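You operate a simulated robot arm through the tools that you are given. There is no shell and no other tool. Be economical: measure what you need, move in short steps, check, and stop when the job is done.

Carry out the task below with a simulated robot arm. There is one attempt and no reset: what you move stays moved.

Task
Plug the blue tester and the work light into the white strip and switch it on.
Fine: grey strip off before the blue plug comes out; white strip on last; the charger's plug stays.

The check looks at the end state, three seconds after you hand in, the way a careful person would. Anything else that was tipped, shoved, dropped, spilled or broken makes it a failure.

Robot
A 6-joint arm with a two-finger parallel gripper, fixed in place. Base frame: the origin is at the foot of the arm, x ahead of it, y to its left, z up. Readings come in mm, rad, newtons and seconds.
With the tool pointing down near the work surface it reaches from about 320 to 700 mm from the base axis. Its first joint turns from -2.897 to 2.897 rad. Payload 4.1 kg.
Tool frame: the origin (TCP) lies between the finger pads and is the grasp point; the fingertips stand 23 mm ahead of it; z points along the fingers, y is the line along which they close. Largest opening 94 mm; finger width 38, thickness 10; the body of the gripper, 54 by 96 mm, starts 39 mm behind the TCP.
Orientation is that of the tool frame in the base frame, as [roll, pitch, yaw] about the fixed x, y, z axes, in that order (R = Rz(yaw) Ry(pitch) Rx(roll)). With the fingers straight down and closing along the base's y, the tool's x points along the base's -x, its y along +y and its z along -z.

Tools
- The arm moves only by the tool step_arm. Its argument "plan" is a list of rows, each an object (a shift or turn left out is 0, a gripper value left out holds the last) with "translation": the shift along the tool's x, y, z in mm, a list of three; "rotation": the turn, a rotation vector about the tool's x, y, z in rad, a list of three; "grip": the gripper command, from -1 (shut) to 1 (fully open), values between in proportion. In form: [{"translation": [tx, ty, tz], "rotation": [ax, ay, az], "grip": grip}, ...]. A call has 1 to 20 rows; each row is the pose to reach, as a shift and turn from the pose commanded when the call began, along the tool's axes at that moment. Rows are played at 5 a second. More than 50 mm and 0.15 rad between two rows, or a gripper value outside its range, and nothing of the call is played. A pose out of reach is approached as far as the arm can. The call stops where the force on the tool passes 40 N (or 10 N more than at its start, if that is more) or the arm is blocked; 0.2 s more then pass. The fingers move at their own pace (about 45 mm/s each) and stop on an object; they squeeze with about 37 N. The grip force told is the motor's: it shows also when the fingers shut on nothing. Time passes only in rows, and 0.2 s behind the last, so rows that repeat a pose let the fingers close. The reply holds the time, the measured pose of the TCP, the force on the tool along the base axes, the opening and the grip force, in the units named above and with some noise, with the torque about the TCP (base axes, N m) and any sound that the robot's microphone picked up.
- Cameras (640 x 400 px; columns grow to the right, rows downward): "scene" is fixed at [394.9, -655.5, 1584.8]; the picture's right is [0.74, 0.67, 0.00], its down [0.55, -0.60, -0.58] and it looks along [-0.39, 0.43, -0.81] (base axes); focal length 346 px, centre (320, 200). "wrist" rides on the gripper at [86, 16, -75] in the tool frame; the picture's right is [-0.18, 0.98, 0.00], its down [-0.58, -0.11, -0.81] and it looks along [-0.79, -0.15, 0.59] (tool axes); focal length 243 px, centre (320, 200). There is no depth. A picture from a camera that has moved, and an enlarged one, comes with that camera's place and axes in the base frame and with its lens. The place of the scene camera against the robot may be out by one fixed shift of up to 18 mm in any direction.
- snapshot(camera): a new picture of that camera. The clock stands still meanwhile.
- slide_trunk(by): slides the trunk up (or, below 0, down) by that many mm; the arm rides with it, the base frame stays. It gives what a move gives, with no picture.
- close_up(camera, box): a new picture of the part [left, top, right, bottom] of that camera's present view, enlarged. The clock stands still meanwhile.
- job_done(): hands the job in; it is judged then, once.

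Work in short steps. Places have to be worked out from the pictures, the camera data and where the tool is seen: move nearer, look again, correct. Check each grasp and each placing, and mend what went wrong. You have 120 turns and 84 pictures in all, those below and enlarged ones among them. Open the gripper and draw the arm clear of the work before you hand the job in, unless the task says otherwise; then end with one line.

The tools are called after "Emit:" by a JSON object that holds its "fn" and its "kwargs". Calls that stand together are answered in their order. step_arm: Moves the arm, as the interface text tells. Its arguments: {"type":"object","properties":{"plan":{"type":"array","items":{"type":"object","properties":{"translation":{"type":"array","items":{"type":"number"}},"rotation":{"type":"array","items":{"type":"number"}},"grip":{"type":"number"}}}}},"required":["plan"]} The other tools are called the same way: slide_trunk (by) slides the trunk up or down; snapshot (camera) takes a picture; close_up (camera, box) takes an enlarged picture of a part of a camera's view; job_done () hands the job in.

At the start:

```text
time_s: 0.0
tcp_pos: [-19.1, -430.6, 1140.4]
orientation: [-3.141, 0.0, -3.141]
ft_force: [-0.3, -0.2, 0.1]
moment: [-0.01, -0.02, 0.0]
width: 94.3
grip_force: 0.1
trunk travel left (down, up): [-525.0, 65.0]
```

scene: 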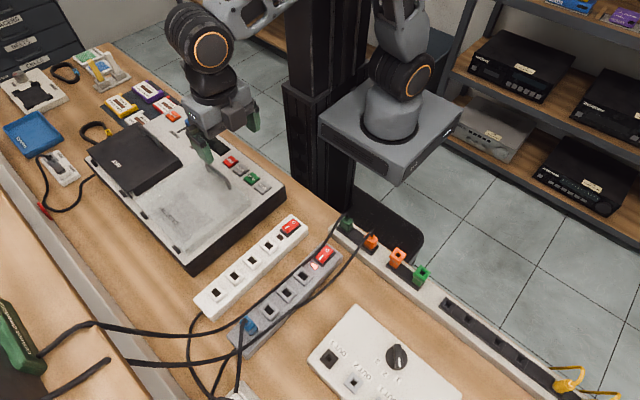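
wrist: 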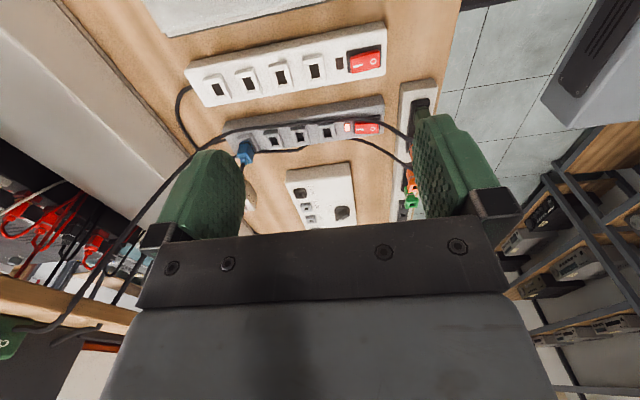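

I start by looking closer at the strips and the plugs.

Emit:
{"fn": "close_up", "kwargs": {"camera": "scene", "box": [180, 200, 400, 400]}}

Emit:
{"fn": "close_up", "kwargs": {"camera": "scene", "box": [320, 200, 640, 400]}}

Emit:
{"fn": "close_up", "kwargs": {"camera": "wrist", "box": [160, 0, 480, 240]}}

Emit:
{"fn": "close_up", "kwargs": {"camera": "scene", "box": [0, 200, 200, 400]}}

```text
2.00 times, centred on (290, 300) of scene
camera zoom: at [394.9, -655.5, 1584.8], right [0.74, 0.67, 0.0], down [0.55, -0.6, -0.58], along [-0.39, 0.43, -0.81], focal length 692 px, centre (380, 0)
```

zoom: 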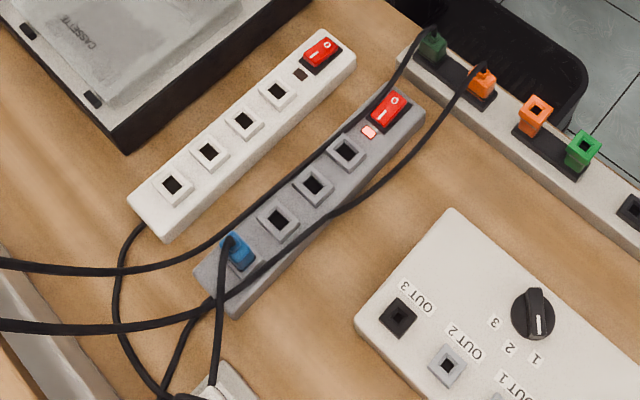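

```text
2.00 times, centred on (480, 300) of scene
camera zoom: at [394.9, -655.5, 1584.8], right [0.74, 0.67, 0.0], down [0.55, -0.6, -0.58], along [-0.39, 0.43, -0.81], focal length 692 px, centre (0, 0)
```

zoom: 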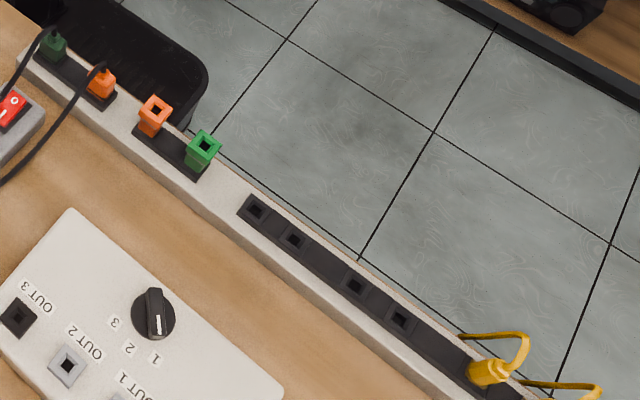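

```text
1.67 times, centred on (320, 120) of wrist
camera zoom: at [-106.1, -413.3, 1215.2], right [0.18, 0.98, 0.0], down [0.58, -0.11, 0.81], along [0.79, -0.15, -0.59], focal length 404 px, centre (320, 333)
```

zoom: 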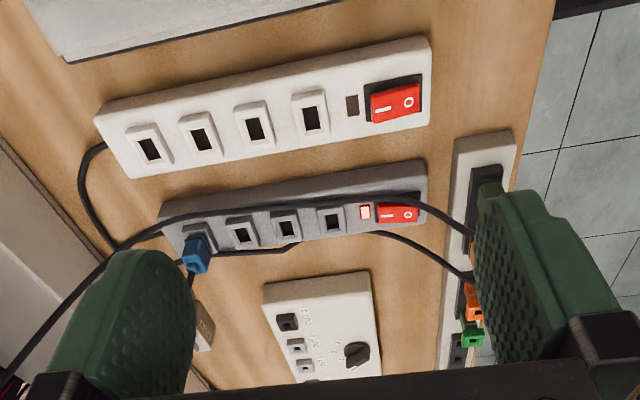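

```text
2.00 times, centred on (100, 300) of scene
camera zoom: at [394.9, -655.5, 1584.8], right [0.74, 0.67, 0.0], down [0.55, -0.6, -0.58], along [-0.39, 0.43, -0.81], focal length 692 px, centre (760, 0)
```

zoom: 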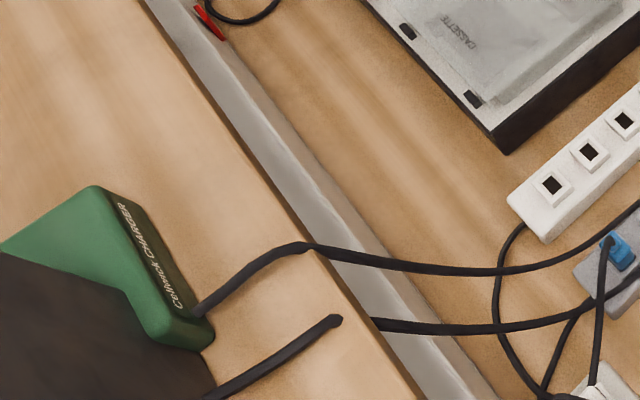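

I'll enlarge where the cables meet the blue plug and the rail, and the lower left for the light.

Emit:
{"fn": "close_up", "kwargs": {"camera": "scene", "box": [200, 280, 296, 340]}}

Emit:
{"fn": "close_up", "kwargs": {"camera": "scene", "box": [180, 340, 276, 400]}}

Emit:
{"fn": "close_up", "kwargs": {"camera": "scene", "box": [320, 200, 448, 280]}}

Emit:
{"fn": "close_up", "kwargs": {"camera": "wrist", "box": [0, 160, 240, 400]}}

```text
6.67 times, centred on (248, 310) of scene
camera zoom: at [394.9, -655.5, 1584.8], right [0.74, 0.67, 0.0], down [0.55, -0.6, -0.58], along [-0.39, 0.43, -0.81], focal length 2305 px, centre (800, -533)
```

zoom: 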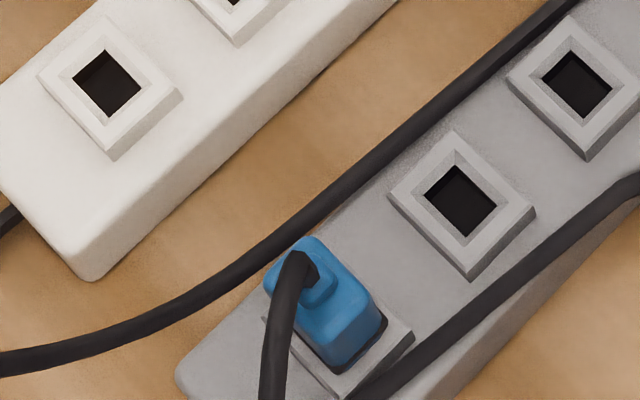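

```text
6.67 times, centred on (228, 370) of scene
camera zoom: at [394.9, -655.5, 1584.8], right [0.74, 0.67, 0.0], down [0.55, -0.6, -0.58], along [-0.39, 0.43, -0.81], focal length 2305 px, centre (933, -933)
```

zoom: 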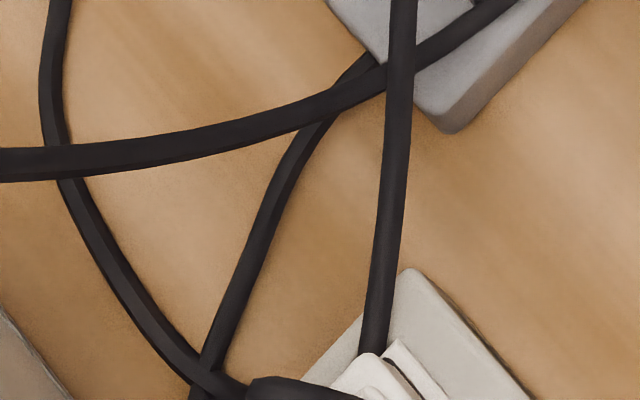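

```text
5.00 times, centred on (384, 240) of scene
camera zoom: at [394.9, -655.5, 1584.8], right [0.74, 0.67, 0.0], down [0.55, -0.6, -0.58], along [-0.39, 0.43, -0.81], focal length 1729 px, centre (0, 0)
```

zoom: 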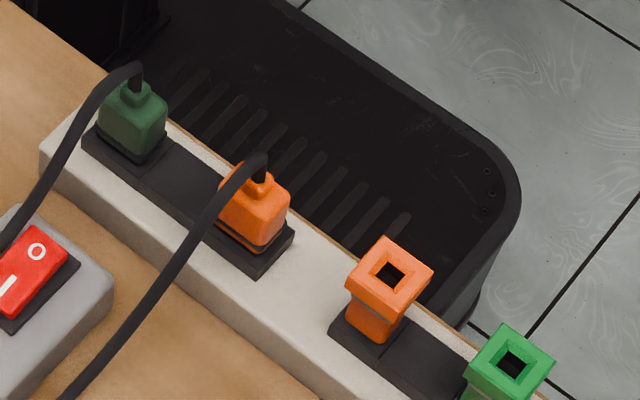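

```text
1.67 times, centred on (120, 280) of wrist
camera zoom: at [-106.1, -413.3, 1215.2], right [0.18, 0.98, 0.0], down [0.58, -0.11, 0.81], along [0.79, -0.15, -0.59], focal length 404 px, centre (653, 67)
```

zoom: 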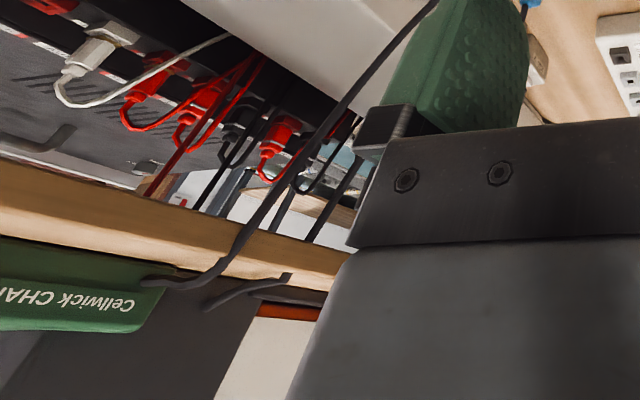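

The charger's cable appears to run to the dark green rail plug, and the other cable to the orange one. The grey switch should be near (164,-382,870). I move above it with the fingers shut and look again.

Emit:
{"fn": "step_arm", "kwargs": {"plan": [{"translation": [-45, 5, 0], "grip": -1}, {"translation": [-90, 15, 10]}, {"translation": [-130, 25, 30]}, {"translation": [-165, 30, 60]}, {"translation": [-165, 30, 100]}]}}

Emit:
{"fn": "snapshot", "kwargs": {"camera": "wrist"}}

Emit:
{"fn": "snapshot", "kwargs": {"camera": "scene"}}

```text
time_s: 1.2
tcp_pos: [146.4, -399.8, 1038.3]
orientation: [-3.14, 0.0, 3.141]
ft_force: [0.0, 0.7, 0.6]
moment: [-0.01, -0.01, 0.01]
width: 0.2
grip_force: 13.1
trunk travel left (down, up): [-525.0, 65.0]
```

```text
73 pictures are left
camera wrist: at [60.0, -383.1, 1113.7], right [0.19, 0.98, 0.0], down [0.58, -0.11, 0.81], along [0.79, -0.15, -0.59], focal length 243 px, centre (320, 200)
```

wrist: 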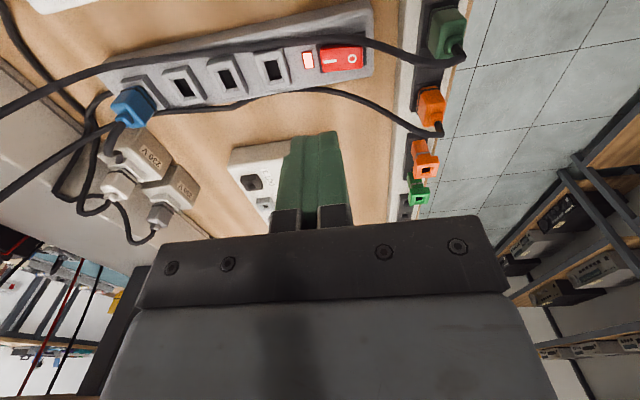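

```text
72 pictures are left
```

scene: 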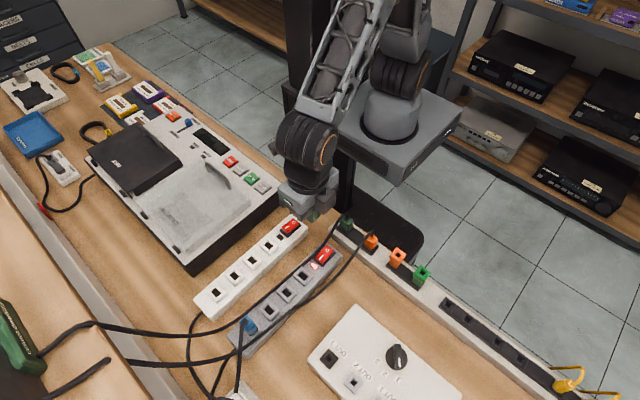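

Both views put the grey rocker at about (167,-382), with the O end toward +y. I turn the gripper 90° so its thin side faces the cable, and go above the O end.

Emit:
{"fn": "step_arm", "kwargs": {"plan": [{"translation": [-4, 8, 0], "rotation": [0, 0, 0.14], "grip": -1}, {"translation": [-8, 16, 0], "rotation": [0, 0, 0.28]}, {"translation": [-12, 24, 0], "rotation": [0, 0, 0.42]}, {"translation": [-16, 32, 0], "rotation": [0, 0, 0.56]}, {"translation": [-21, 40, 0], "rotation": [0, 0, 0.7]}, {"translation": [-21, 45, 0], "rotation": [0, 0, 0.84]}, {"translation": [-21, 45, 0], "rotation": [0, 0, 0.98]}, {"translation": [-21, 45, 0], "rotation": [0, 0, 1.12]}, {"translation": [-21, 45, 0], "rotation": [0, 0, 1.26]}, {"translation": [-21, 45, 20], "rotation": [0, 0, 1.4]}, {"translation": [-21, 45, 40], "rotation": [0, 0, 1.5]}, {"translation": [-21, 45, 60], "rotation": [0, 0, 1.5708]}]}}

Emit:
{"fn": "snapshot", "kwargs": {"camera": "wrist"}}

Emit:
{"fn": "snapshot", "kwargs": {"camera": "scene"}}

```text
time_s: 3.8
tcp_pos: [168.3, -353.6, 980.2]
orientation: [-3.142, 0.0, 1.571]
ft_force: [0.1, 0.1, 0.6]
moment: [-0.02, 0.0, -0.01]
width: 0.0
grip_force: 37.4
trunk travel left (down, up): [-525.0, 65.0]
```

```text
71 pictures are left
camera wrist: at [183.7, -267.6, 1054.9], right [0.98, -0.19, 0.0], down [-0.11, -0.58, 0.81], along [-0.15, -0.79, -0.59], focal length 243 px, centre (320, 200)
```

wrist: 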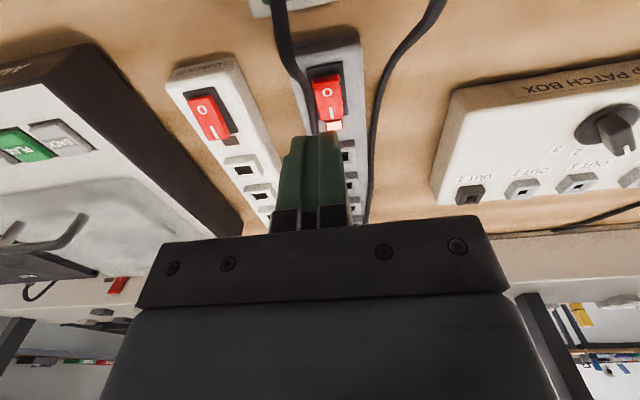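

```text
70 pictures are left
```

scene: 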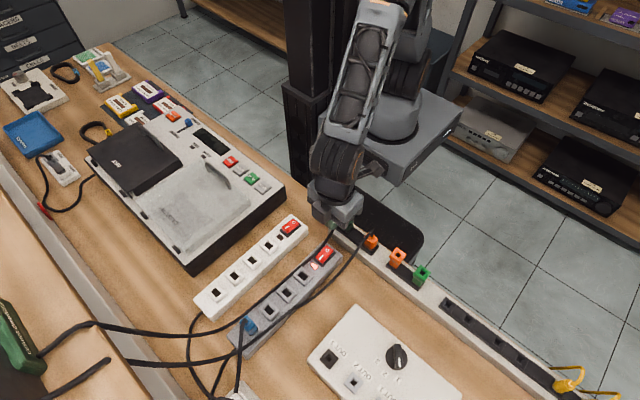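

The O end is near (169,-367) and the cable passes close on the -x side. I shift 4 mm to +x and go down to just above the rocker.

Emit:
{"fn": "step_arm", "kwargs": {"plan": [{"translation": [-3, 4, 30]}, {"translation": [-3, 4, 55]}, {"translation": [-3, 4, 70]}]}}

Emit:
{"fn": "snapshot", "kwargs": {"camera": "wrist"}}

Emit:
{"fn": "close_up", "kwargs": {"camera": "scene", "box": [272, 200, 400, 280]}}

```text
time_s: 4.6
tcp_pos: [169.7, -357.3, 911.5]
orientation: [3.14, 0.002, 1.57]
ft_force: [0.4, -0.6, -0.5]
moment: [-0.04, -0.03, 0.02]
width: 0.0
grip_force: 37.5
trunk travel left (down, up): [-525.0, 65.0]
```

```text
69 pictures are left
camera wrist: at [186.6, -270.4, 986.0], right [0.98, -0.18, 0.0], down [-0.11, -0.58, 0.81], along [-0.15, -0.79, -0.59], focal length 243 px, centre (320, 200)
```

wrist: 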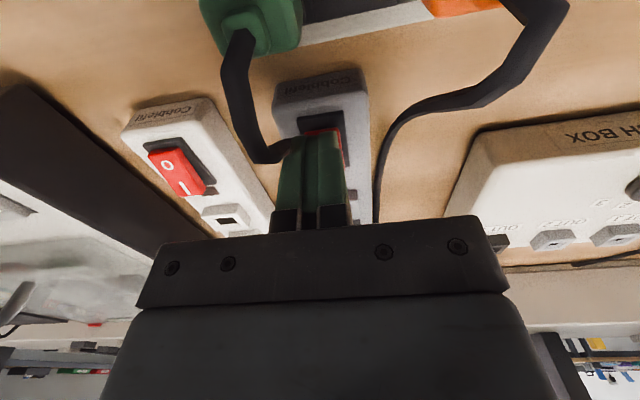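

```text
5.00 times, centred on (336, 240) of scene
camera zoom: at [394.9, -655.5, 1584.8], right [0.74, 0.67, 0.0], down [0.55, -0.6, -0.58], along [-0.39, 0.43, -0.81], focal length 1729 px, centre (240, 0)
```

zoom: 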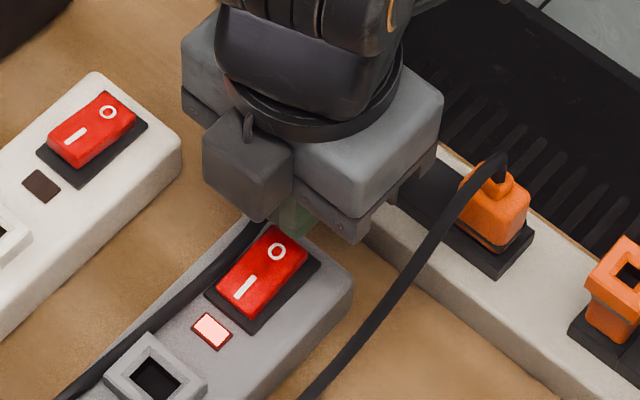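

Fingertips are at z≈888 over the O end and the cable lies alongside. I press down gently in small steps.

Emit:
{"fn": "step_arm", "kwargs": {"plan": [{"translation": [0, 0, 4]}, {"translation": [0, 0, 8]}, {"translation": [0, 0, 11]}, {"translation": [0, 0, 14]}]}}

Emit:
{"fn": "close_up", "kwargs": {"camera": "scene", "box": [272, 200, 400, 280]}}

```text
time_s: 5.6
tcp_pos: [169.5, -356.3, 896.6]
orientation: [-3.142, -0.001, 1.572]
ft_force: [-0.3, -0.6, 0.1]
moment: [0.0, 0.01, 0.0]
width: 0.0
grip_force: 37.2
trunk travel left (down, up): [-525.0, 65.0]
```

```text
5.00 times, centred on (336, 240) of scene
camera zoom: at [394.9, -655.5, 1584.8], right [0.74, 0.67, 0.0], down [0.55, -0.6, -0.58], along [-0.39, 0.43, -0.81], focal length 1729 px, centre (240, 0)
```

zoom: 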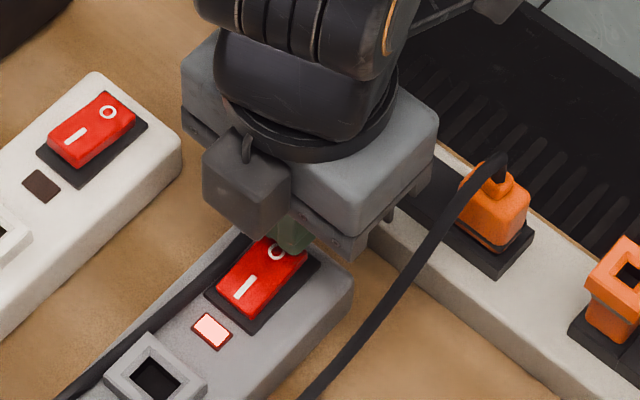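

No contact yet at tip z≈874; I continue down slowly.

Emit:
{"fn": "step_arm", "kwargs": {"plan": [{"translation": [0, 0, 2]}, {"translation": [0, 0, 4]}, {"translation": [0, 0, 6]}, {"translation": [0, 0, 8]}]}}

Emit:
{"fn": "close_up", "kwargs": {"camera": "scene", "box": [272, 200, 400, 280]}}

```text
time_s: 6.6
tcp_pos: [170.3, -357.2, 892.2]
orientation: [3.139, 0.003, 1.571]
ft_force: [-2.4, 5.1, 22.9]
moment: [-0.32, 0.07, 0.0]
width: 0.0
grip_force: 37.0
trunk travel left (down, up): [-525.0, 65.0]
heard: click
```

```text
5.00 times, centred on (336, 240) of scene
camera zoom: at [394.9, -655.5, 1584.8], right [0.74, 0.67, 0.0], down [0.55, -0.6, -0.58], along [-0.39, 0.43, -0.81], focal length 1729 px, centre (240, 0)
```

zoom: 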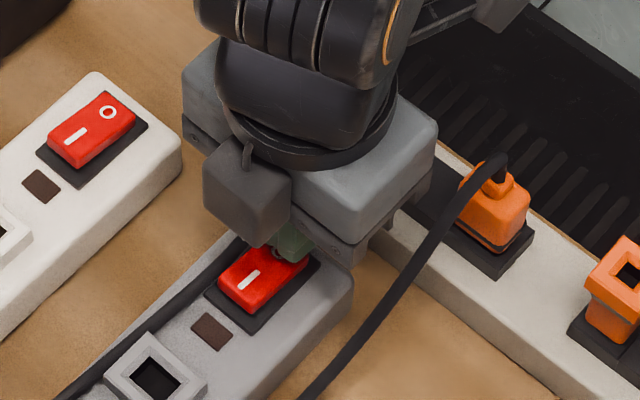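

The lamp went out with a click, so the grey strip is off. I lift, move toward the blue plug with the fingers half open, and look.

Emit:
{"fn": "step_arm", "kwargs": {"plan": [{"translation": [0, 0, -30]}, {"translation": [0, 0, -75]}, {"translation": [0, 0, -120]}, {"translation": [-45, -3, -120]}, {"translation": [-90, -6, -120], "grip": 0.0}, {"translation": [-135, -10, -120]}, {"translation": [-180, -10, -120]}, {"translation": [-205, -10, -110]}, {"translation": [-205, -10, -100]}]}}

Emit:
{"fn": "snapshot", "kwargs": {"camera": "wrist"}}

Emit:
{"fn": "close_up", "kwargs": {"camera": "scene", "box": [180, 200, 340, 400]}}

```text
time_s: 8.6
tcp_pos: [161.8, -564.0, 988.8]
orientation: [3.141, 0.001, 1.571]
ft_force: [-0.4, 0.5, -0.3]
moment: [-0.02, 0.01, -0.01]
width: 47.0
grip_force: 0.0
trunk travel left (down, up): [-525.0, 65.0]
```

```text
65 pictures are left
camera wrist: at [177.6, -477.5, 1063.2], right [0.98, -0.18, 0.0], down [-0.11, -0.58, 0.81], along [-0.15, -0.79, -0.59], focal length 243 px, centre (320, 200)
```

wrist: 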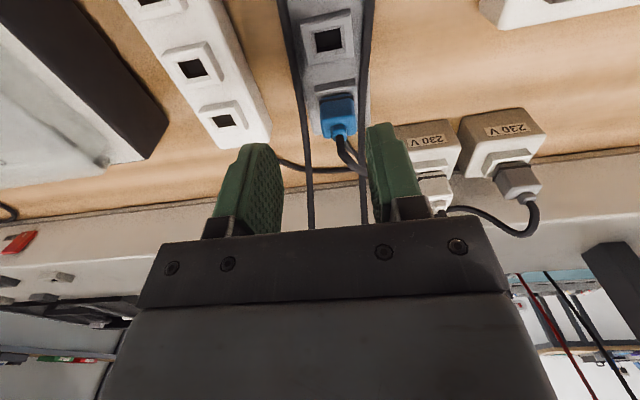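

```text
2.00 times, centred on (260, 300) of scene
camera zoom: at [394.9, -655.5, 1584.8], right [0.74, 0.67, 0.0], down [0.55, -0.6, -0.58], along [-0.39, 0.43, -0.81], focal length 692 px, centre (440, 0)
```

zoom: 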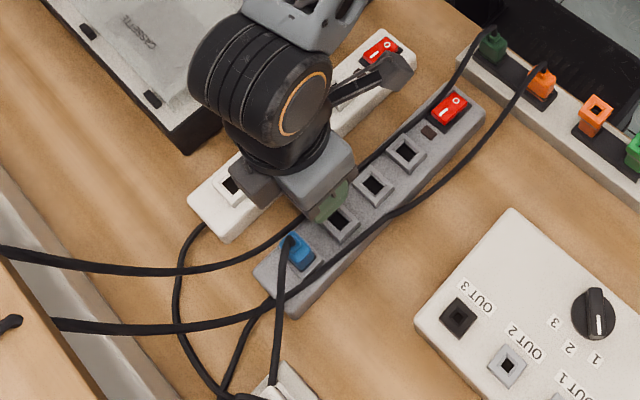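

The blue plug reads about (169,-600), with cables on both sides of it. I centre over it and go lower to refine.

Emit:
{"fn": "step_arm", "kwargs": {"plan": [{"translation": [-25, 7, 10], "grip": 0.0}, {"translation": [-33, 7, 35]}, {"translation": [-33, 7, 50]}]}}

Emit:
{"fn": "snapshot", "kwargs": {"camera": "wrist"}}

Emit:
{"fn": "close_up", "kwargs": {"camera": "scene", "box": [200, 270, 312, 340]}}

```text
time_s: 9.4
tcp_pos: [168.2, -597.6, 939.7]
orientation: [3.14, 0.0, 1.572]
ft_force: [-0.2, 0.8, 0.2]
moment: [0.0, 0.03, -0.03]
width: 46.9
grip_force: 0.0
trunk travel left (down, up): [-525.0, 65.0]
```

```text
63 pictures are left
camera wrist: at [184.5, -509.7, 1013.4], right [0.98, -0.18, 0.0], down [-0.11, -0.58, 0.81], along [-0.15, -0.79, -0.59], focal length 243 px, centre (320, 200)
```

wrist: 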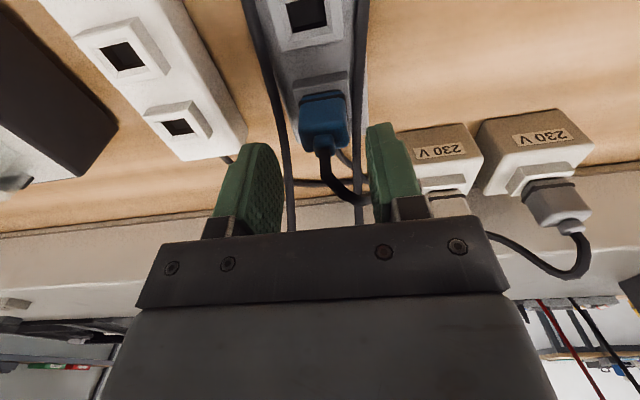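

```text
5.71 times, centred on (256, 305) of scene
camera zoom: at [394.9, -655.5, 1584.8], right [0.74, 0.67, 0.0], down [0.55, -0.6, -0.58], along [-0.39, 0.43, -0.81], focal length 1976 px, centre (686, -400)
```

zoom: 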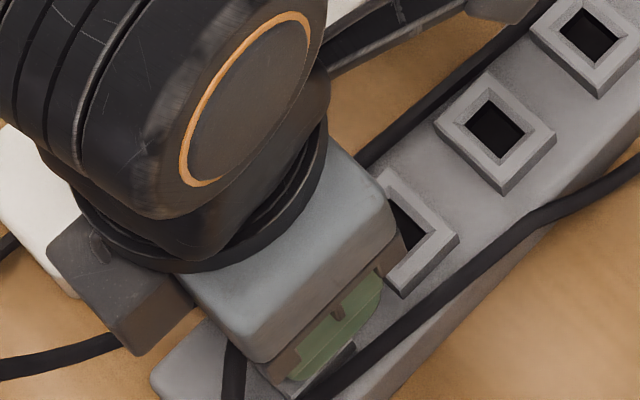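

The plug sits about 1 mm to +x of the tool plane and its top is near z≈890. I descend partway with 47 mm open and check where the cables lie against the fingers.

Emit:
{"fn": "step_arm", "kwargs": {"plan": [{"translation": [-2, 1, 10]}, {"translation": [-2, 1, 20]}, {"translation": [-2, 1, 28]}]}}

Emit:
{"fn": "snapshot", "kwargs": {"camera": "wrist"}}

Emit:
{"fn": "close_up", "kwargs": {"camera": "scene", "box": [200, 270, 312, 340]}}

```text
time_s: 10.2
tcp_pos: [168.2, -597.7, 910.8]
orientation: [3.141, 0.001, 1.57]
ft_force: [-0.4, -0.1, 0.0]
moment: [0.01, -0.03, 0.0]
width: 47.1
grip_force: 0.0
trunk travel left (down, up): [-525.0, 65.0]
```

```text
61 pictures are left
camera wrist: at [184.8, -511.4, 985.0], right [0.98, -0.18, 0.0], down [-0.11, -0.58, 0.81], along [-0.15, -0.79, -0.59], focal length 243 px, centre (320, 200)
```

wrist: 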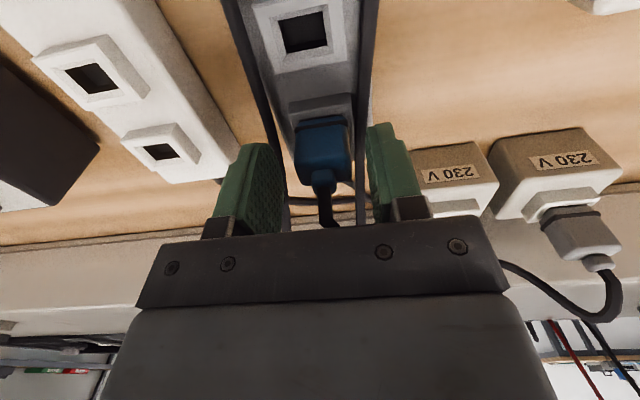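

```text
5.71 times, centred on (256, 305) of scene
camera zoom: at [394.9, -655.5, 1584.8], right [0.74, 0.67, 0.0], down [0.55, -0.6, -0.58], along [-0.39, 0.43, -0.81], focal length 1976 px, centre (686, -400)
```

zoom: 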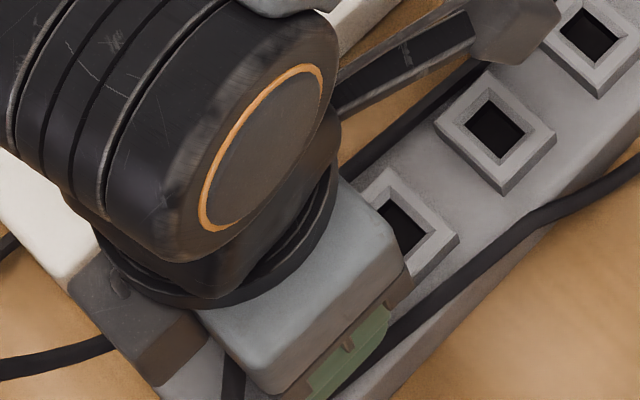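

Both cables run low along the strip beside the plug. I lower the tips to z≈877, just above them, and close on the upper part of the plug.

Emit:
{"fn": "step_arm", "kwargs": {"plan": [{"translation": [0, 0, 6]}, {"translation": [0, 0, 11]}, {"translation": [0, 0, 11], "grip": -0.3}, {"translation": [0, 0, 11], "grip": -1}, {"translation": [0, 0, 11], "grip": -1}, {"translation": [0, 0, 11], "grip": -1}]}}

Emit:
{"fn": "snapshot", "kwargs": {"camera": "wrist"}}

```text
time_s: 11.6
tcp_pos: [169.8, -599.2, 899.8]
orientation: [3.141, 0.001, 1.571]
ft_force: [2.7, 0.7, -0.1]
moment: [0.02, -0.12, 0.01]
width: 28.2
grip_force: 37.0
trunk travel left (down, up): [-525.0, 65.0]
```

```text
59 pictures are left
camera wrist: at [185.6, -511.9, 973.7], right [0.98, -0.18, 0.0], down [-0.11, -0.58, 0.81], along [-0.15, -0.79, -0.59], focal length 243 px, centre (320, 200)
```

wrist: 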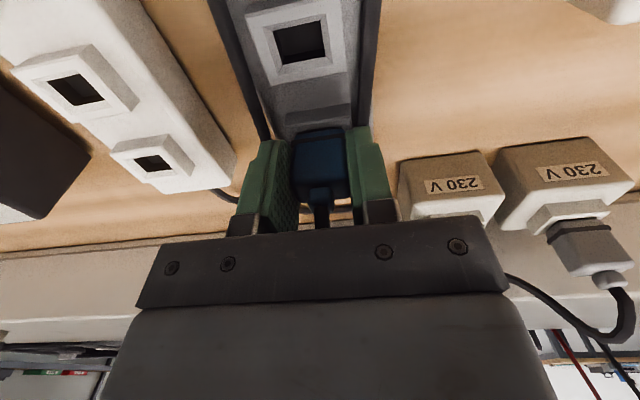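

The fingers stopped at 28 mm on the plug. I pull straight up.

Emit:
{"fn": "step_arm", "kwargs": {"plan": [{"translation": [0, 0, -4]}, {"translation": [0, 0, -8]}, {"translation": [0, 0, -14]}, {"translation": [0, 0, -24]}, {"translation": [0, 0, -40]}, {"translation": [0, 0, -60]}]}}

Emit:
{"fn": "snapshot", "kwargs": {"camera": "wrist"}}

Emit:
{"fn": "close_up", "kwargs": {"camera": "scene", "box": [180, 240, 308, 320]}}

```text
time_s: 13.0
tcp_pos: [167.9, -599.2, 960.7]
orientation: [-3.141, 0.0, 1.572]
ft_force: [-0.1, -0.4, -0.6]
moment: [0.01, -0.01, -0.04]
width: 28.3
grip_force: 36.9
trunk travel left (down, up): [-525.0, 65.0]
```

```text
58 pictures are left
camera wrist: at [184.5, -512.2, 1033.7], right [0.98, -0.18, 0.0], down [-0.11, -0.58, 0.81], along [-0.15, -0.79, -0.59], focal length 243 px, centre (320, 200)
```

wrist: 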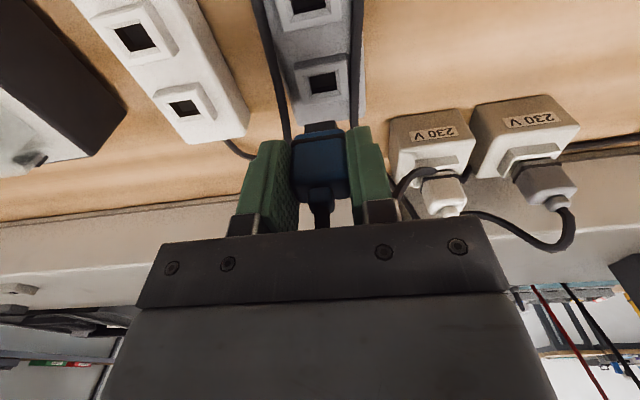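

```text
5.00 times, centred on (244, 280) of scene
camera zoom: at [394.9, -655.5, 1584.8], right [0.74, 0.67, 0.0], down [0.55, -0.6, -0.58], along [-0.39, 0.43, -0.81], focal length 1729 px, centre (700, -200)
```

zoom: 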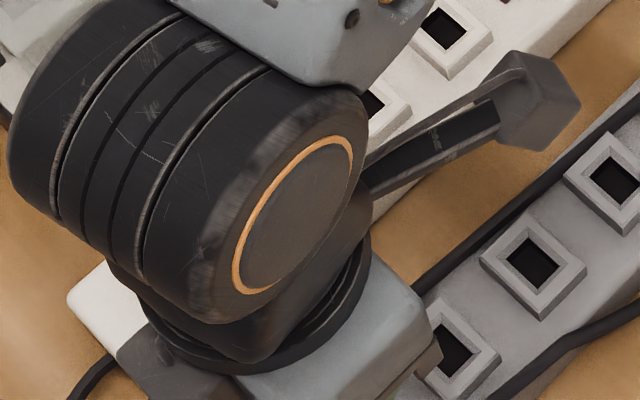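

The plug is out; sockets grey‑1 and white‑1 read (169.6,-598) and (64.5,-598), so the shift is −105 mm in x. I carry the plug over white socket 1 and look.

Emit:
{"fn": "step_arm", "kwargs": {"plan": [{"translation": [0, -35, 0]}, {"translation": [0, -70, 0]}, {"translation": [0, -103, 0]}, {"translation": [0, -103, 0]}]}}

Emit:
{"fn": "snapshot", "kwargs": {"camera": "wrist"}}

Emit:
{"fn": "close_up", "kwargs": {"camera": "scene", "box": [180, 240, 308, 320]}}

```text
time_s: 14.0
tcp_pos: [65.0, -597.5, 958.2]
orientation: [-3.141, -0.002, 1.572]
ft_force: [0.1, 0.5, -0.5]
moment: [0.03, -0.01, 0.01]
width: 28.2
grip_force: 37.0
trunk travel left (down, up): [-525.0, 65.0]
```

```text
56 pictures are left
camera wrist: at [81.1, -511.5, 1032.4], right [0.98, -0.18, 0.0], down [-0.11, -0.58, 0.81], along [-0.15, -0.79, -0.59], focal length 243 px, centre (320, 200)
```

wrist: 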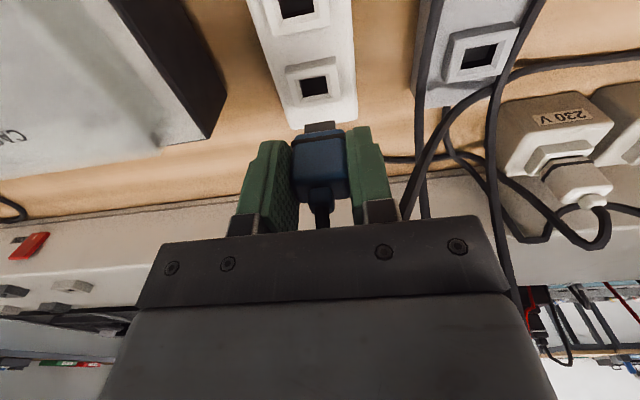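

```text
5.00 times, centred on (244, 280) of scene
camera zoom: at [394.9, -655.5, 1584.8], right [0.74, 0.67, 0.0], down [0.55, -0.6, -0.58], along [-0.39, 0.43, -0.81], focal length 1729 px, centre (700, -200)
```

zoom: 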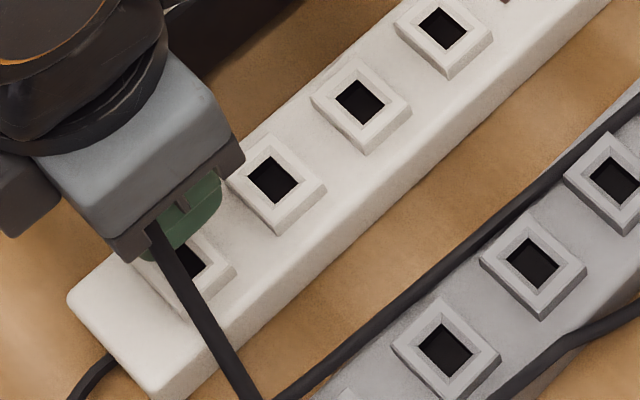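

White socket 1 appears about 3 mm to −x and 1.5 mm to −y of the plug. I enlarge to measure precisely.

Emit:
{"fn": "close_up", "kwargs": {"camera": "wrist", "box": [256, 50, 384, 210]}}

```text
2.50 times, centred on (320, 130) of wrist
camera zoom: at [81.1, -511.5, 1032.4], right [0.98, -0.18, 0.0], down [-0.11, -0.58, 0.81], along [-0.15, -0.79, -0.59], focal length 606 px, centre (320, 375)
```

zoom: 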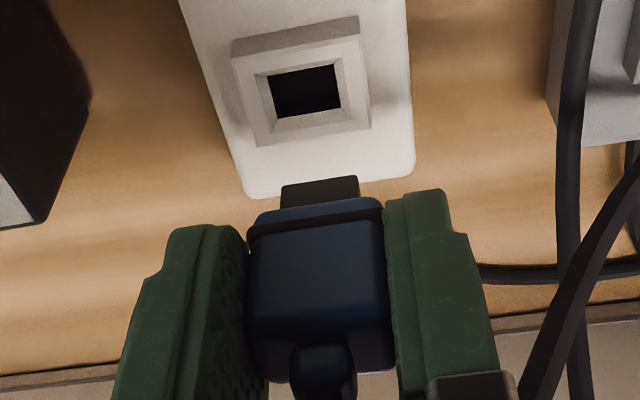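

The socket is about 4 mm toward −x and 1.5 mm toward −y. I correct that and go down 40 mm for a closer check.

Emit:
{"fn": "step_arm", "kwargs": {"plan": [{"translation": [-1.5, -4.2, 0]}, {"translation": [-1.5, -4.2, 15]}, {"translation": [-1.5, -4.2, 28]}, {"translation": [-1.5, -4.2, 28]}]}}

Emit:
{"fn": "close_up", "kwargs": {"camera": "wrist", "box": [256, 50, 384, 210]}}

Emit:
{"fn": "close_up", "kwargs": {"camera": "scene", "box": [180, 240, 276, 300]}}

```text
time_s: 15.0
tcp_pos: [60.9, -599.8, 929.8]
orientation: [-3.142, 0.002, 1.57]
ft_force: [0.7, -0.6, -0.5]
moment: [0.0, -0.01, 0.03]
width: 28.4
grip_force: 36.6
trunk travel left (down, up): [-525.0, 65.0]
```

```text
2.50 times, centred on (320, 130) of wrist
camera zoom: at [77.2, -512.7, 1005.3], right [0.98, -0.18, 0.0], down [-0.11, -0.58, 0.81], along [-0.15, -0.79, -0.59], focal length 606 px, centre (320, 375)
```

zoom: 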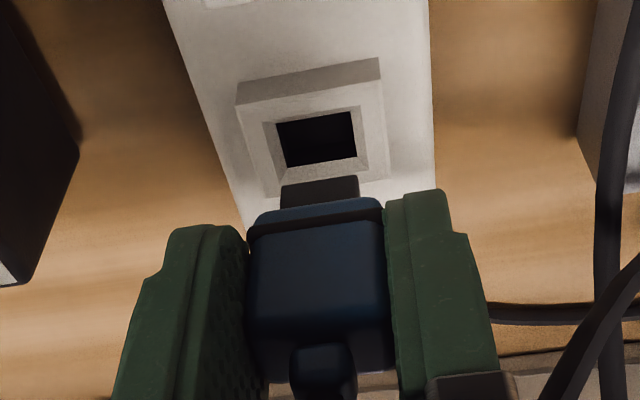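

```text
6.67 times, centred on (228, 270) of scene
camera zoom: at [394.9, -655.5, 1584.8], right [0.74, 0.67, 0.0], down [0.55, -0.6, -0.58], along [-0.39, 0.43, -0.81], focal length 2305 px, centre (933, -267)
```

zoom: 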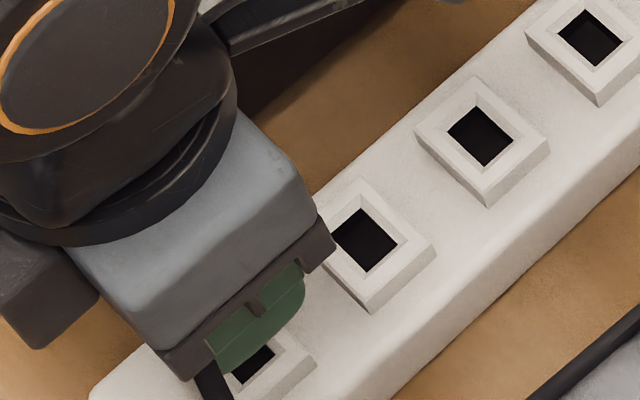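

Columns show about 1 mm still to go toward −x; y agrees within about 1 mm. I correct and lower carefully, watching the force.

Emit:
{"fn": "step_arm", "kwargs": {"plan": [{"translation": [0.5, -1.0, 3]}, {"translation": [0.5, -1.0, 7]}, {"translation": [0.5, -1.0, 10]}, {"translation": [0.5, -1.0, 13]}, {"translation": [0.5, -1.0, 16]}]}}

Emit:
{"fn": "close_up", "kwargs": {"camera": "wrist", "box": [256, 50, 384, 210]}}

```text
time_s: 16.2
tcp_pos: [60.5, -598.4, 915.1]
orientation: [3.141, 0.0, 1.571]
ft_force: [0.0, 0.3, -0.9]
moment: [0.03, 0.0, 0.0]
width: 28.1
grip_force: 37.6
trunk travel left (down, up): [-525.0, 65.0]
```

```text
2.50 times, centred on (320, 130) of wrist
camera zoom: at [76.7, -512.3, 989.9], right [0.98, -0.18, 0.0], down [-0.11, -0.58, 0.81], along [-0.15, -0.79, -0.59], focal length 606 px, centre (320, 375)
```

zoom: 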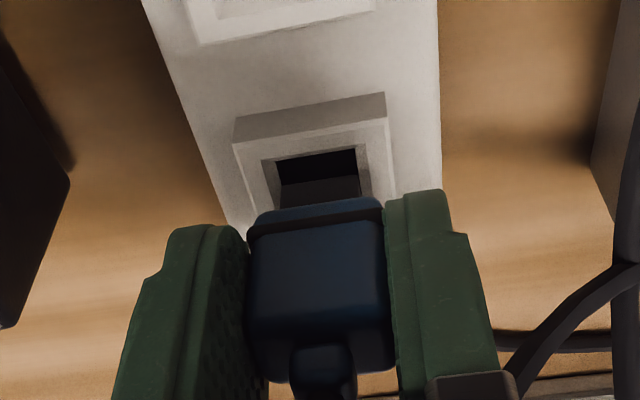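

The prong is right at the hole, about 0.8 mm to +x. I correct and go down 5 mm more.

Emit:
{"fn": "step_arm", "kwargs": {"plan": [{"translation": [0, -0.9, 0]}, {"translation": [0, -0.9, 2]}, {"translation": [0, -0.9, 4]}, {"translation": [0, -0.9, 6]}]}}

Emit:
{"fn": "close_up", "kwargs": {"camera": "wrist", "box": [256, 50, 384, 210]}}

```text
time_s: 17.2
tcp_pos: [58.4, -596.9, 909.3]
orientation: [-3.141, 0.001, 1.571]
ft_force: [-0.1, 0.2, -0.5]
moment: [0.02, 0.05, 0.02]
width: 28.2
grip_force: 36.5
trunk travel left (down, up): [-525.0, 65.0]
```

```text
2.50 times, centred on (320, 130) of wrist
camera zoom: at [75.2, -511.9, 984.2], right [0.98, -0.18, 0.0], down [-0.11, -0.58, 0.81], along [-0.15, -0.79, -0.59], focal length 606 px, centre (320, 375)
```

zoom: 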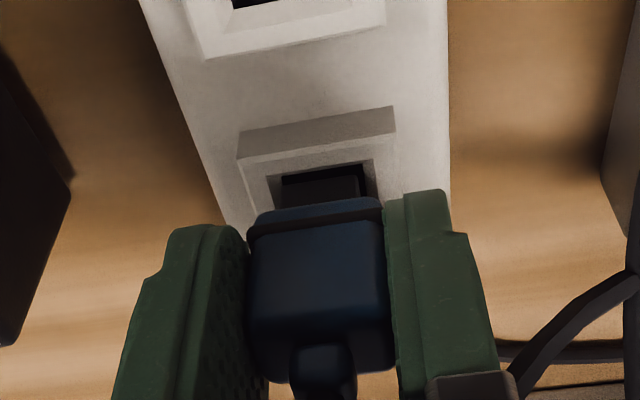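

The prong is entering the hole with no side force. I continue to the seating depth of about z 899.8.

Emit:
{"fn": "step_arm", "kwargs": {"plan": [{"translation": [0, 0.5, 3]}, {"translation": [0, 0.5, 5]}, {"translation": [0, 0.5, 7]}, {"translation": [0, 0.5, 9]}, {"translation": [0, 0.5, 10]}]}}

Emit:
{"fn": "close_up", "kwargs": {"camera": "wrist", "box": [256, 50, 384, 210]}}

```text
time_s: 18.4
tcp_pos: [59.9, -597.7, 900.1]
orientation: [3.141, 0.001, 1.57]
ft_force: [-0.4, 1.7, -1.2]
moment: [0.11, 0.02, -0.01]
width: 28.2
grip_force: 37.2
trunk travel left (down, up): [-525.0, 65.0]
```

```text
2.50 times, centred on (320, 130) of wrist
camera zoom: at [76.2, -512.3, 974.6], right [0.98, -0.18, 0.0], down [-0.11, -0.58, 0.81], along [-0.15, -0.79, -0.59], focal length 606 px, centre (320, 375)
```

zoom: 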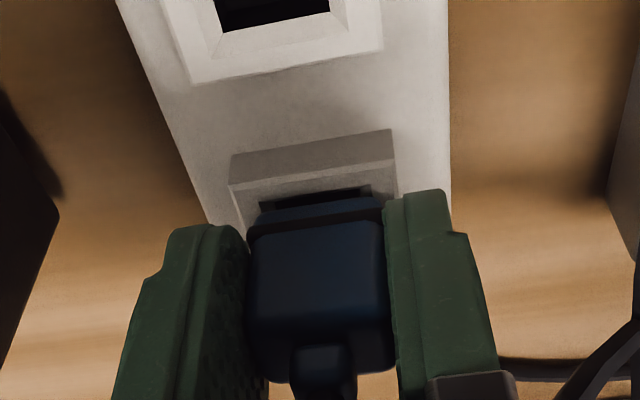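

It's well into the socket at no force. I press on until it bottoms.

Emit:
{"fn": "step_arm", "kwargs": {"plan": [{"translation": [0, 0, 1]}, {"translation": [0, 0, 2]}, {"translation": [0, 0, 3]}, {"translation": [0, 0, 4]}, {"translation": [0, 0, 5]}]}}

Emit:
{"fn": "close_up", "kwargs": {"camera": "wrist", "box": [256, 50, 384, 210]}}

```text
time_s: 19.6
tcp_pos: [58.2, -597.6, 899.9]
orientation: [3.141, 0.006, 1.571]
ft_force: [1.6, 2.9, 28.8]
moment: [0.02, -0.05, 0.02]
width: 28.3
grip_force: 37.2
trunk travel left (down, up): [-525.0, 65.0]
```

```text
2.50 times, centred on (320, 130) of wrist
camera zoom: at [76.1, -511.4, 973.0], right [0.98, -0.18, 0.0], down [-0.11, -0.58, 0.81], along [-0.15, -0.8, -0.59], focal length 606 px, centre (320, 375)
```

zoom: 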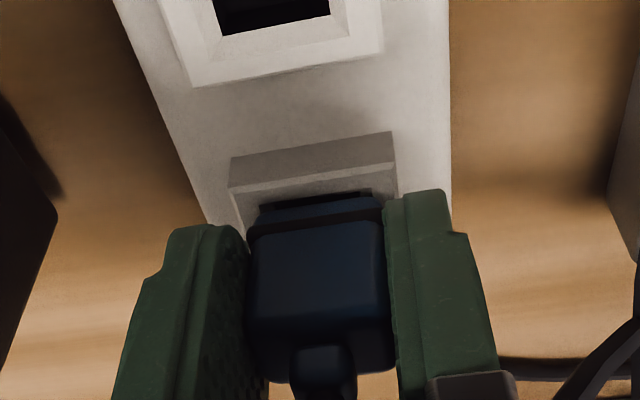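

It bottomed at z≈899.9, the same depth it had in the grey strip. I ease off, open and rise.

Emit:
{"fn": "step_arm", "kwargs": {"plan": [{"translation": [0, 0, -4]}, {"translation": [0, 0, -4], "grip": 0.0}, {"translation": [0, 0, -4], "grip": 0.0}, {"translation": [0, 0, -20]}, {"translation": [0, 0, -60]}, {"translation": [0, 0, -100]}]}}

Emit:
{"fn": "snapshot", "kwargs": {"camera": "wrist"}}

```text
time_s: 21.0
tcp_pos: [57.9, -597.9, 996.2]
orientation: [-3.141, -0.001, 1.57]
ft_force: [-0.7, -0.5, -0.4]
moment: [0.02, 0.01, -0.01]
width: 47.1
grip_force: 0.0
trunk travel left (down, up): [-525.0, 65.0]
```

```text
47 pictures are left
camera wrist: at [74.6, -511.6, 1070.2], right [0.98, -0.18, 0.0], down [-0.11, -0.58, 0.81], along [-0.15, -0.79, -0.59], focal length 243 px, centre (320, 200)
```

wrist: 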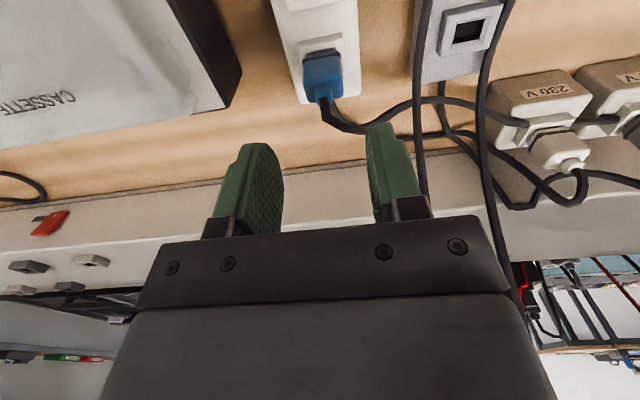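

The blue plug stands seated in white socket 1. Before I take the orange plug, I rise to look over the shelf and check which device its cable comes from.

Emit:
{"fn": "step_arm", "kwargs": {"plan": [{"translation": [20, 20, -40], "grip": 0.0}, {"translation": [40, 40, -80]}, {"translation": [60, 60, -120]}, {"translation": [80, 80, -160]}, {"translation": [100, 90, -200]}, {"translation": [120, 100, -230]}]}}

Emit:
{"fn": "snapshot", "kwargs": {"camera": "wrist"}}

Emit:
{"fn": "snapshot", "kwargs": {"camera": "scene"}}

```text
time_s: 22.4
tcp_pos: [160.6, -476.5, 1227.1]
orientation: [-3.141, 0.001, 1.572]
ft_force: [-0.5, 0.0, 0.6]
moment: [0.01, -0.02, 0.0]
width: 46.9
grip_force: 0.1
trunk travel left (down, up): [-525.0, 65.0]
```

```text
46 pictures are left
camera wrist: at [176.7, -390.3, 1300.9], right [0.98, -0.18, 0.0], down [-0.11, -0.58, 0.81], along [-0.15, -0.79, -0.59], focal length 243 px, centre (320, 200)
```

wrist: 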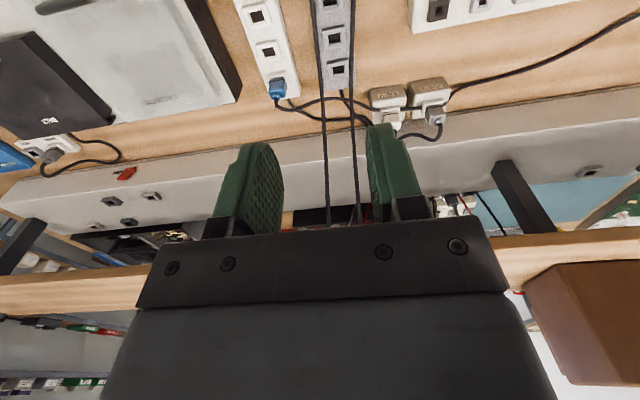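

```text
45 pictures are left
```

scene: 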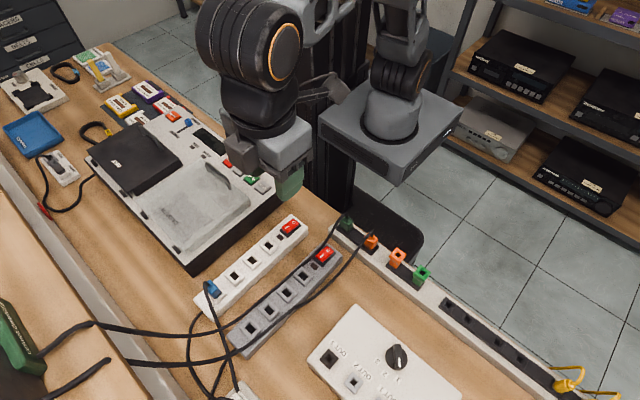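

The gripper hides the shelf, so I tilt the hand to lift the camera's view.

Emit:
{"fn": "step_arm", "kwargs": {"plan": [{"rotation": [0, -0.14, 0]}, {"rotation": [0, -0.28, 0]}, {"rotation": [0, -0.42, 0], "translation": [40, 0, -20]}, {"rotation": [0, -0.55, 0], "translation": [80, 0, -40]}]}}

Emit:
{"fn": "snapshot", "kwargs": {"camera": "wrist"}}

```text
time_s: 23.4
tcp_pos: [159.7, -395.8, 1264.5]
orientation: [3.138, 0.553, 1.569]
ft_force: [-0.1, 0.7, -0.4]
moment: [-0.05, -0.03, -0.02]
width: 46.9
grip_force: 0.0
trunk travel left (down, up): [-525.0, 65.0]
```

```text
44 pictures are left
camera wrist: at [175.3, -283.2, 1282.7], right [0.98, -0.16, 0.1], down [-0.11, -0.07, 0.99], along [-0.15, -0.98, -0.09], focal length 243 px, centre (320, 200)
```

wrist: 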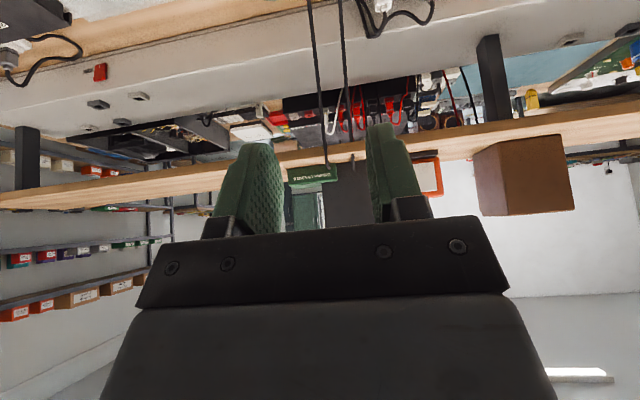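

The left cable ends at the charger; I enlarge to see where the right one goes.

Emit:
{"fn": "close_up", "kwargs": {"camera": "wrist", "box": [270, 90, 450, 220]}}

```text
3.08 times, centred on (360, 155) of wrist
camera zoom: at [175.3, -283.2, 1282.7], right [0.98, -0.16, 0.1], down [-0.11, -0.07, 0.99], along [-0.15, -0.98, -0.09], focal length 746 px, centre (197, 338)
```

zoom: 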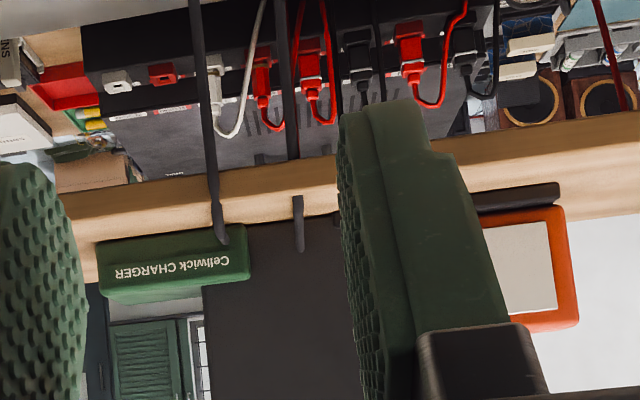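

The light is the orange‑framed panel, and its cable is the one going to the orange plug. I level the hand and move above that plug.

Emit:
{"fn": "step_arm", "kwargs": {"plan": [{"rotation": [0, 0.14, 0]}, {"rotation": [0, 0.28, 0]}, {"rotation": [0, 0.42, 0]}, {"rotation": [0, 0.5525, 0]}]}}

Emit:
{"fn": "step_arm", "kwargs": {"plan": [{"translation": [20, 15, 40]}, {"translation": [45, 30, 80]}, {"translation": [65, 45, 120]}, {"translation": [85, 62, 160]}, {"translation": [90, 62, 200]}, {"translation": [90, 62, 240]}, {"translation": [90, 62, 240]}]}}

Emit:
{"fn": "snapshot", "kwargs": {"camera": "wrist"}}

Emit:
{"fn": "close_up", "kwargs": {"camera": "scene", "box": [320, 200, 448, 280]}}

```text
time_s: 24.4
tcp_pos: [159.8, -399.0, 1265.4]
orientation: [3.141, -0.005, 1.57]
ft_force: [-0.6, 0.0, 0.4]
moment: [-0.01, 0.03, 0.02]
width: 46.8
grip_force: 0.0
trunk travel left (down, up): [-525.0, 65.0]
```

```text
time_s: 26.0
tcp_pos: [222.1, -307.0, 1025.5]
orientation: [3.141, -0.001, 1.57]
ft_force: [-0.1, 0.0, -0.5]
moment: [0.01, 0.0, -0.01]
width: 47.1
grip_force: 0.0
trunk travel left (down, up): [-525.0, 65.0]
```

```text
42 pictures are left
camera wrist: at [237.9, -221.2, 1100.1], right [0.98, -0.18, 0.0], down [-0.11, -0.58, 0.8], along [-0.15, -0.79, -0.59], focal length 243 px, centre (320, 200)
```

wrist: 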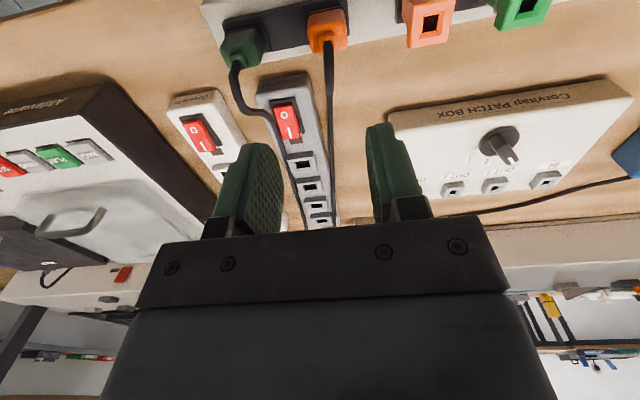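

```text
5.00 times, centred on (384, 240) of scene
camera zoom: at [394.9, -655.5, 1584.8], right [0.74, 0.67, 0.0], down [0.55, -0.6, -0.58], along [-0.39, 0.43, -0.81], focal length 1729 px, centre (0, 0)
```

zoom: 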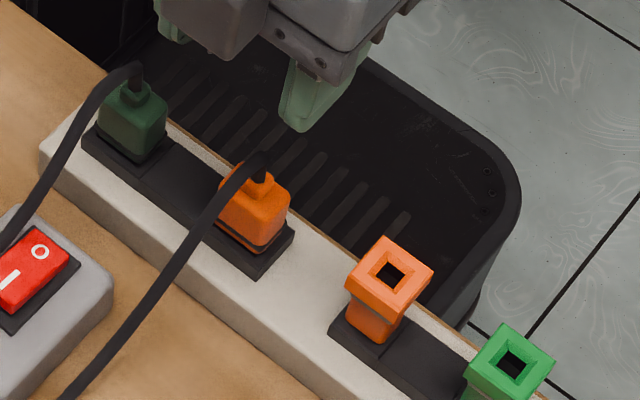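

The orange plug is at about (230,-297). I centre over it and descend to z≈960 for another look.

Emit:
{"fn": "step_arm", "kwargs": {"plan": [{"translation": [10, 7.8, 20], "grip": 0.0}, {"translation": [10, 7.8, 45]}, {"translation": [10, 7.8, 65]}, {"translation": [10, 7.8, 65]}]}}

Emit:
{"fn": "snapshot", "kwargs": {"camera": "wrist"}}

Emit:
{"fn": "close_up", "kwargs": {"camera": "scene", "box": [320, 200, 448, 280]}}

```text
time_s: 27.0
tcp_pos: [230.0, -295.9, 959.6]
orientation: [3.141, -0.004, 1.569]
ft_force: [-0.5, -0.2, 0.6]
moment: [0.02, 0.0, 0.01]
width: 47.1
grip_force: 0.1
trunk travel left (down, up): [-525.0, 65.0]
```

```text
40 pictures are left
camera wrist: at [246.0, -210.1, 1035.1], right [0.98, -0.18, 0.0], down [-0.11, -0.58, 0.8], along [-0.15, -0.79, -0.59], focal length 243 px, centre (320, 200)
```

wrist: 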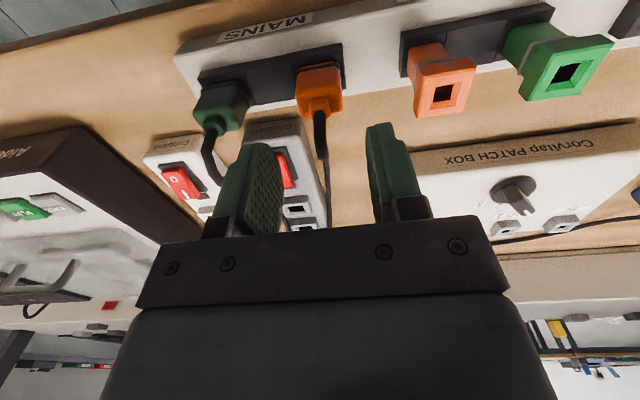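

```text
5.00 times, centred on (384, 240) of scene
camera zoom: at [394.9, -655.5, 1584.8], right [0.74, 0.67, 0.0], down [0.55, -0.6, -0.58], along [-0.39, 0.43, -0.81], focal length 1729 px, centre (0, 0)
```

zoom: 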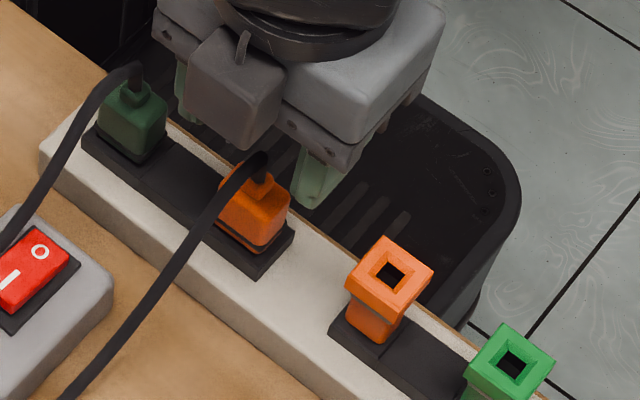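

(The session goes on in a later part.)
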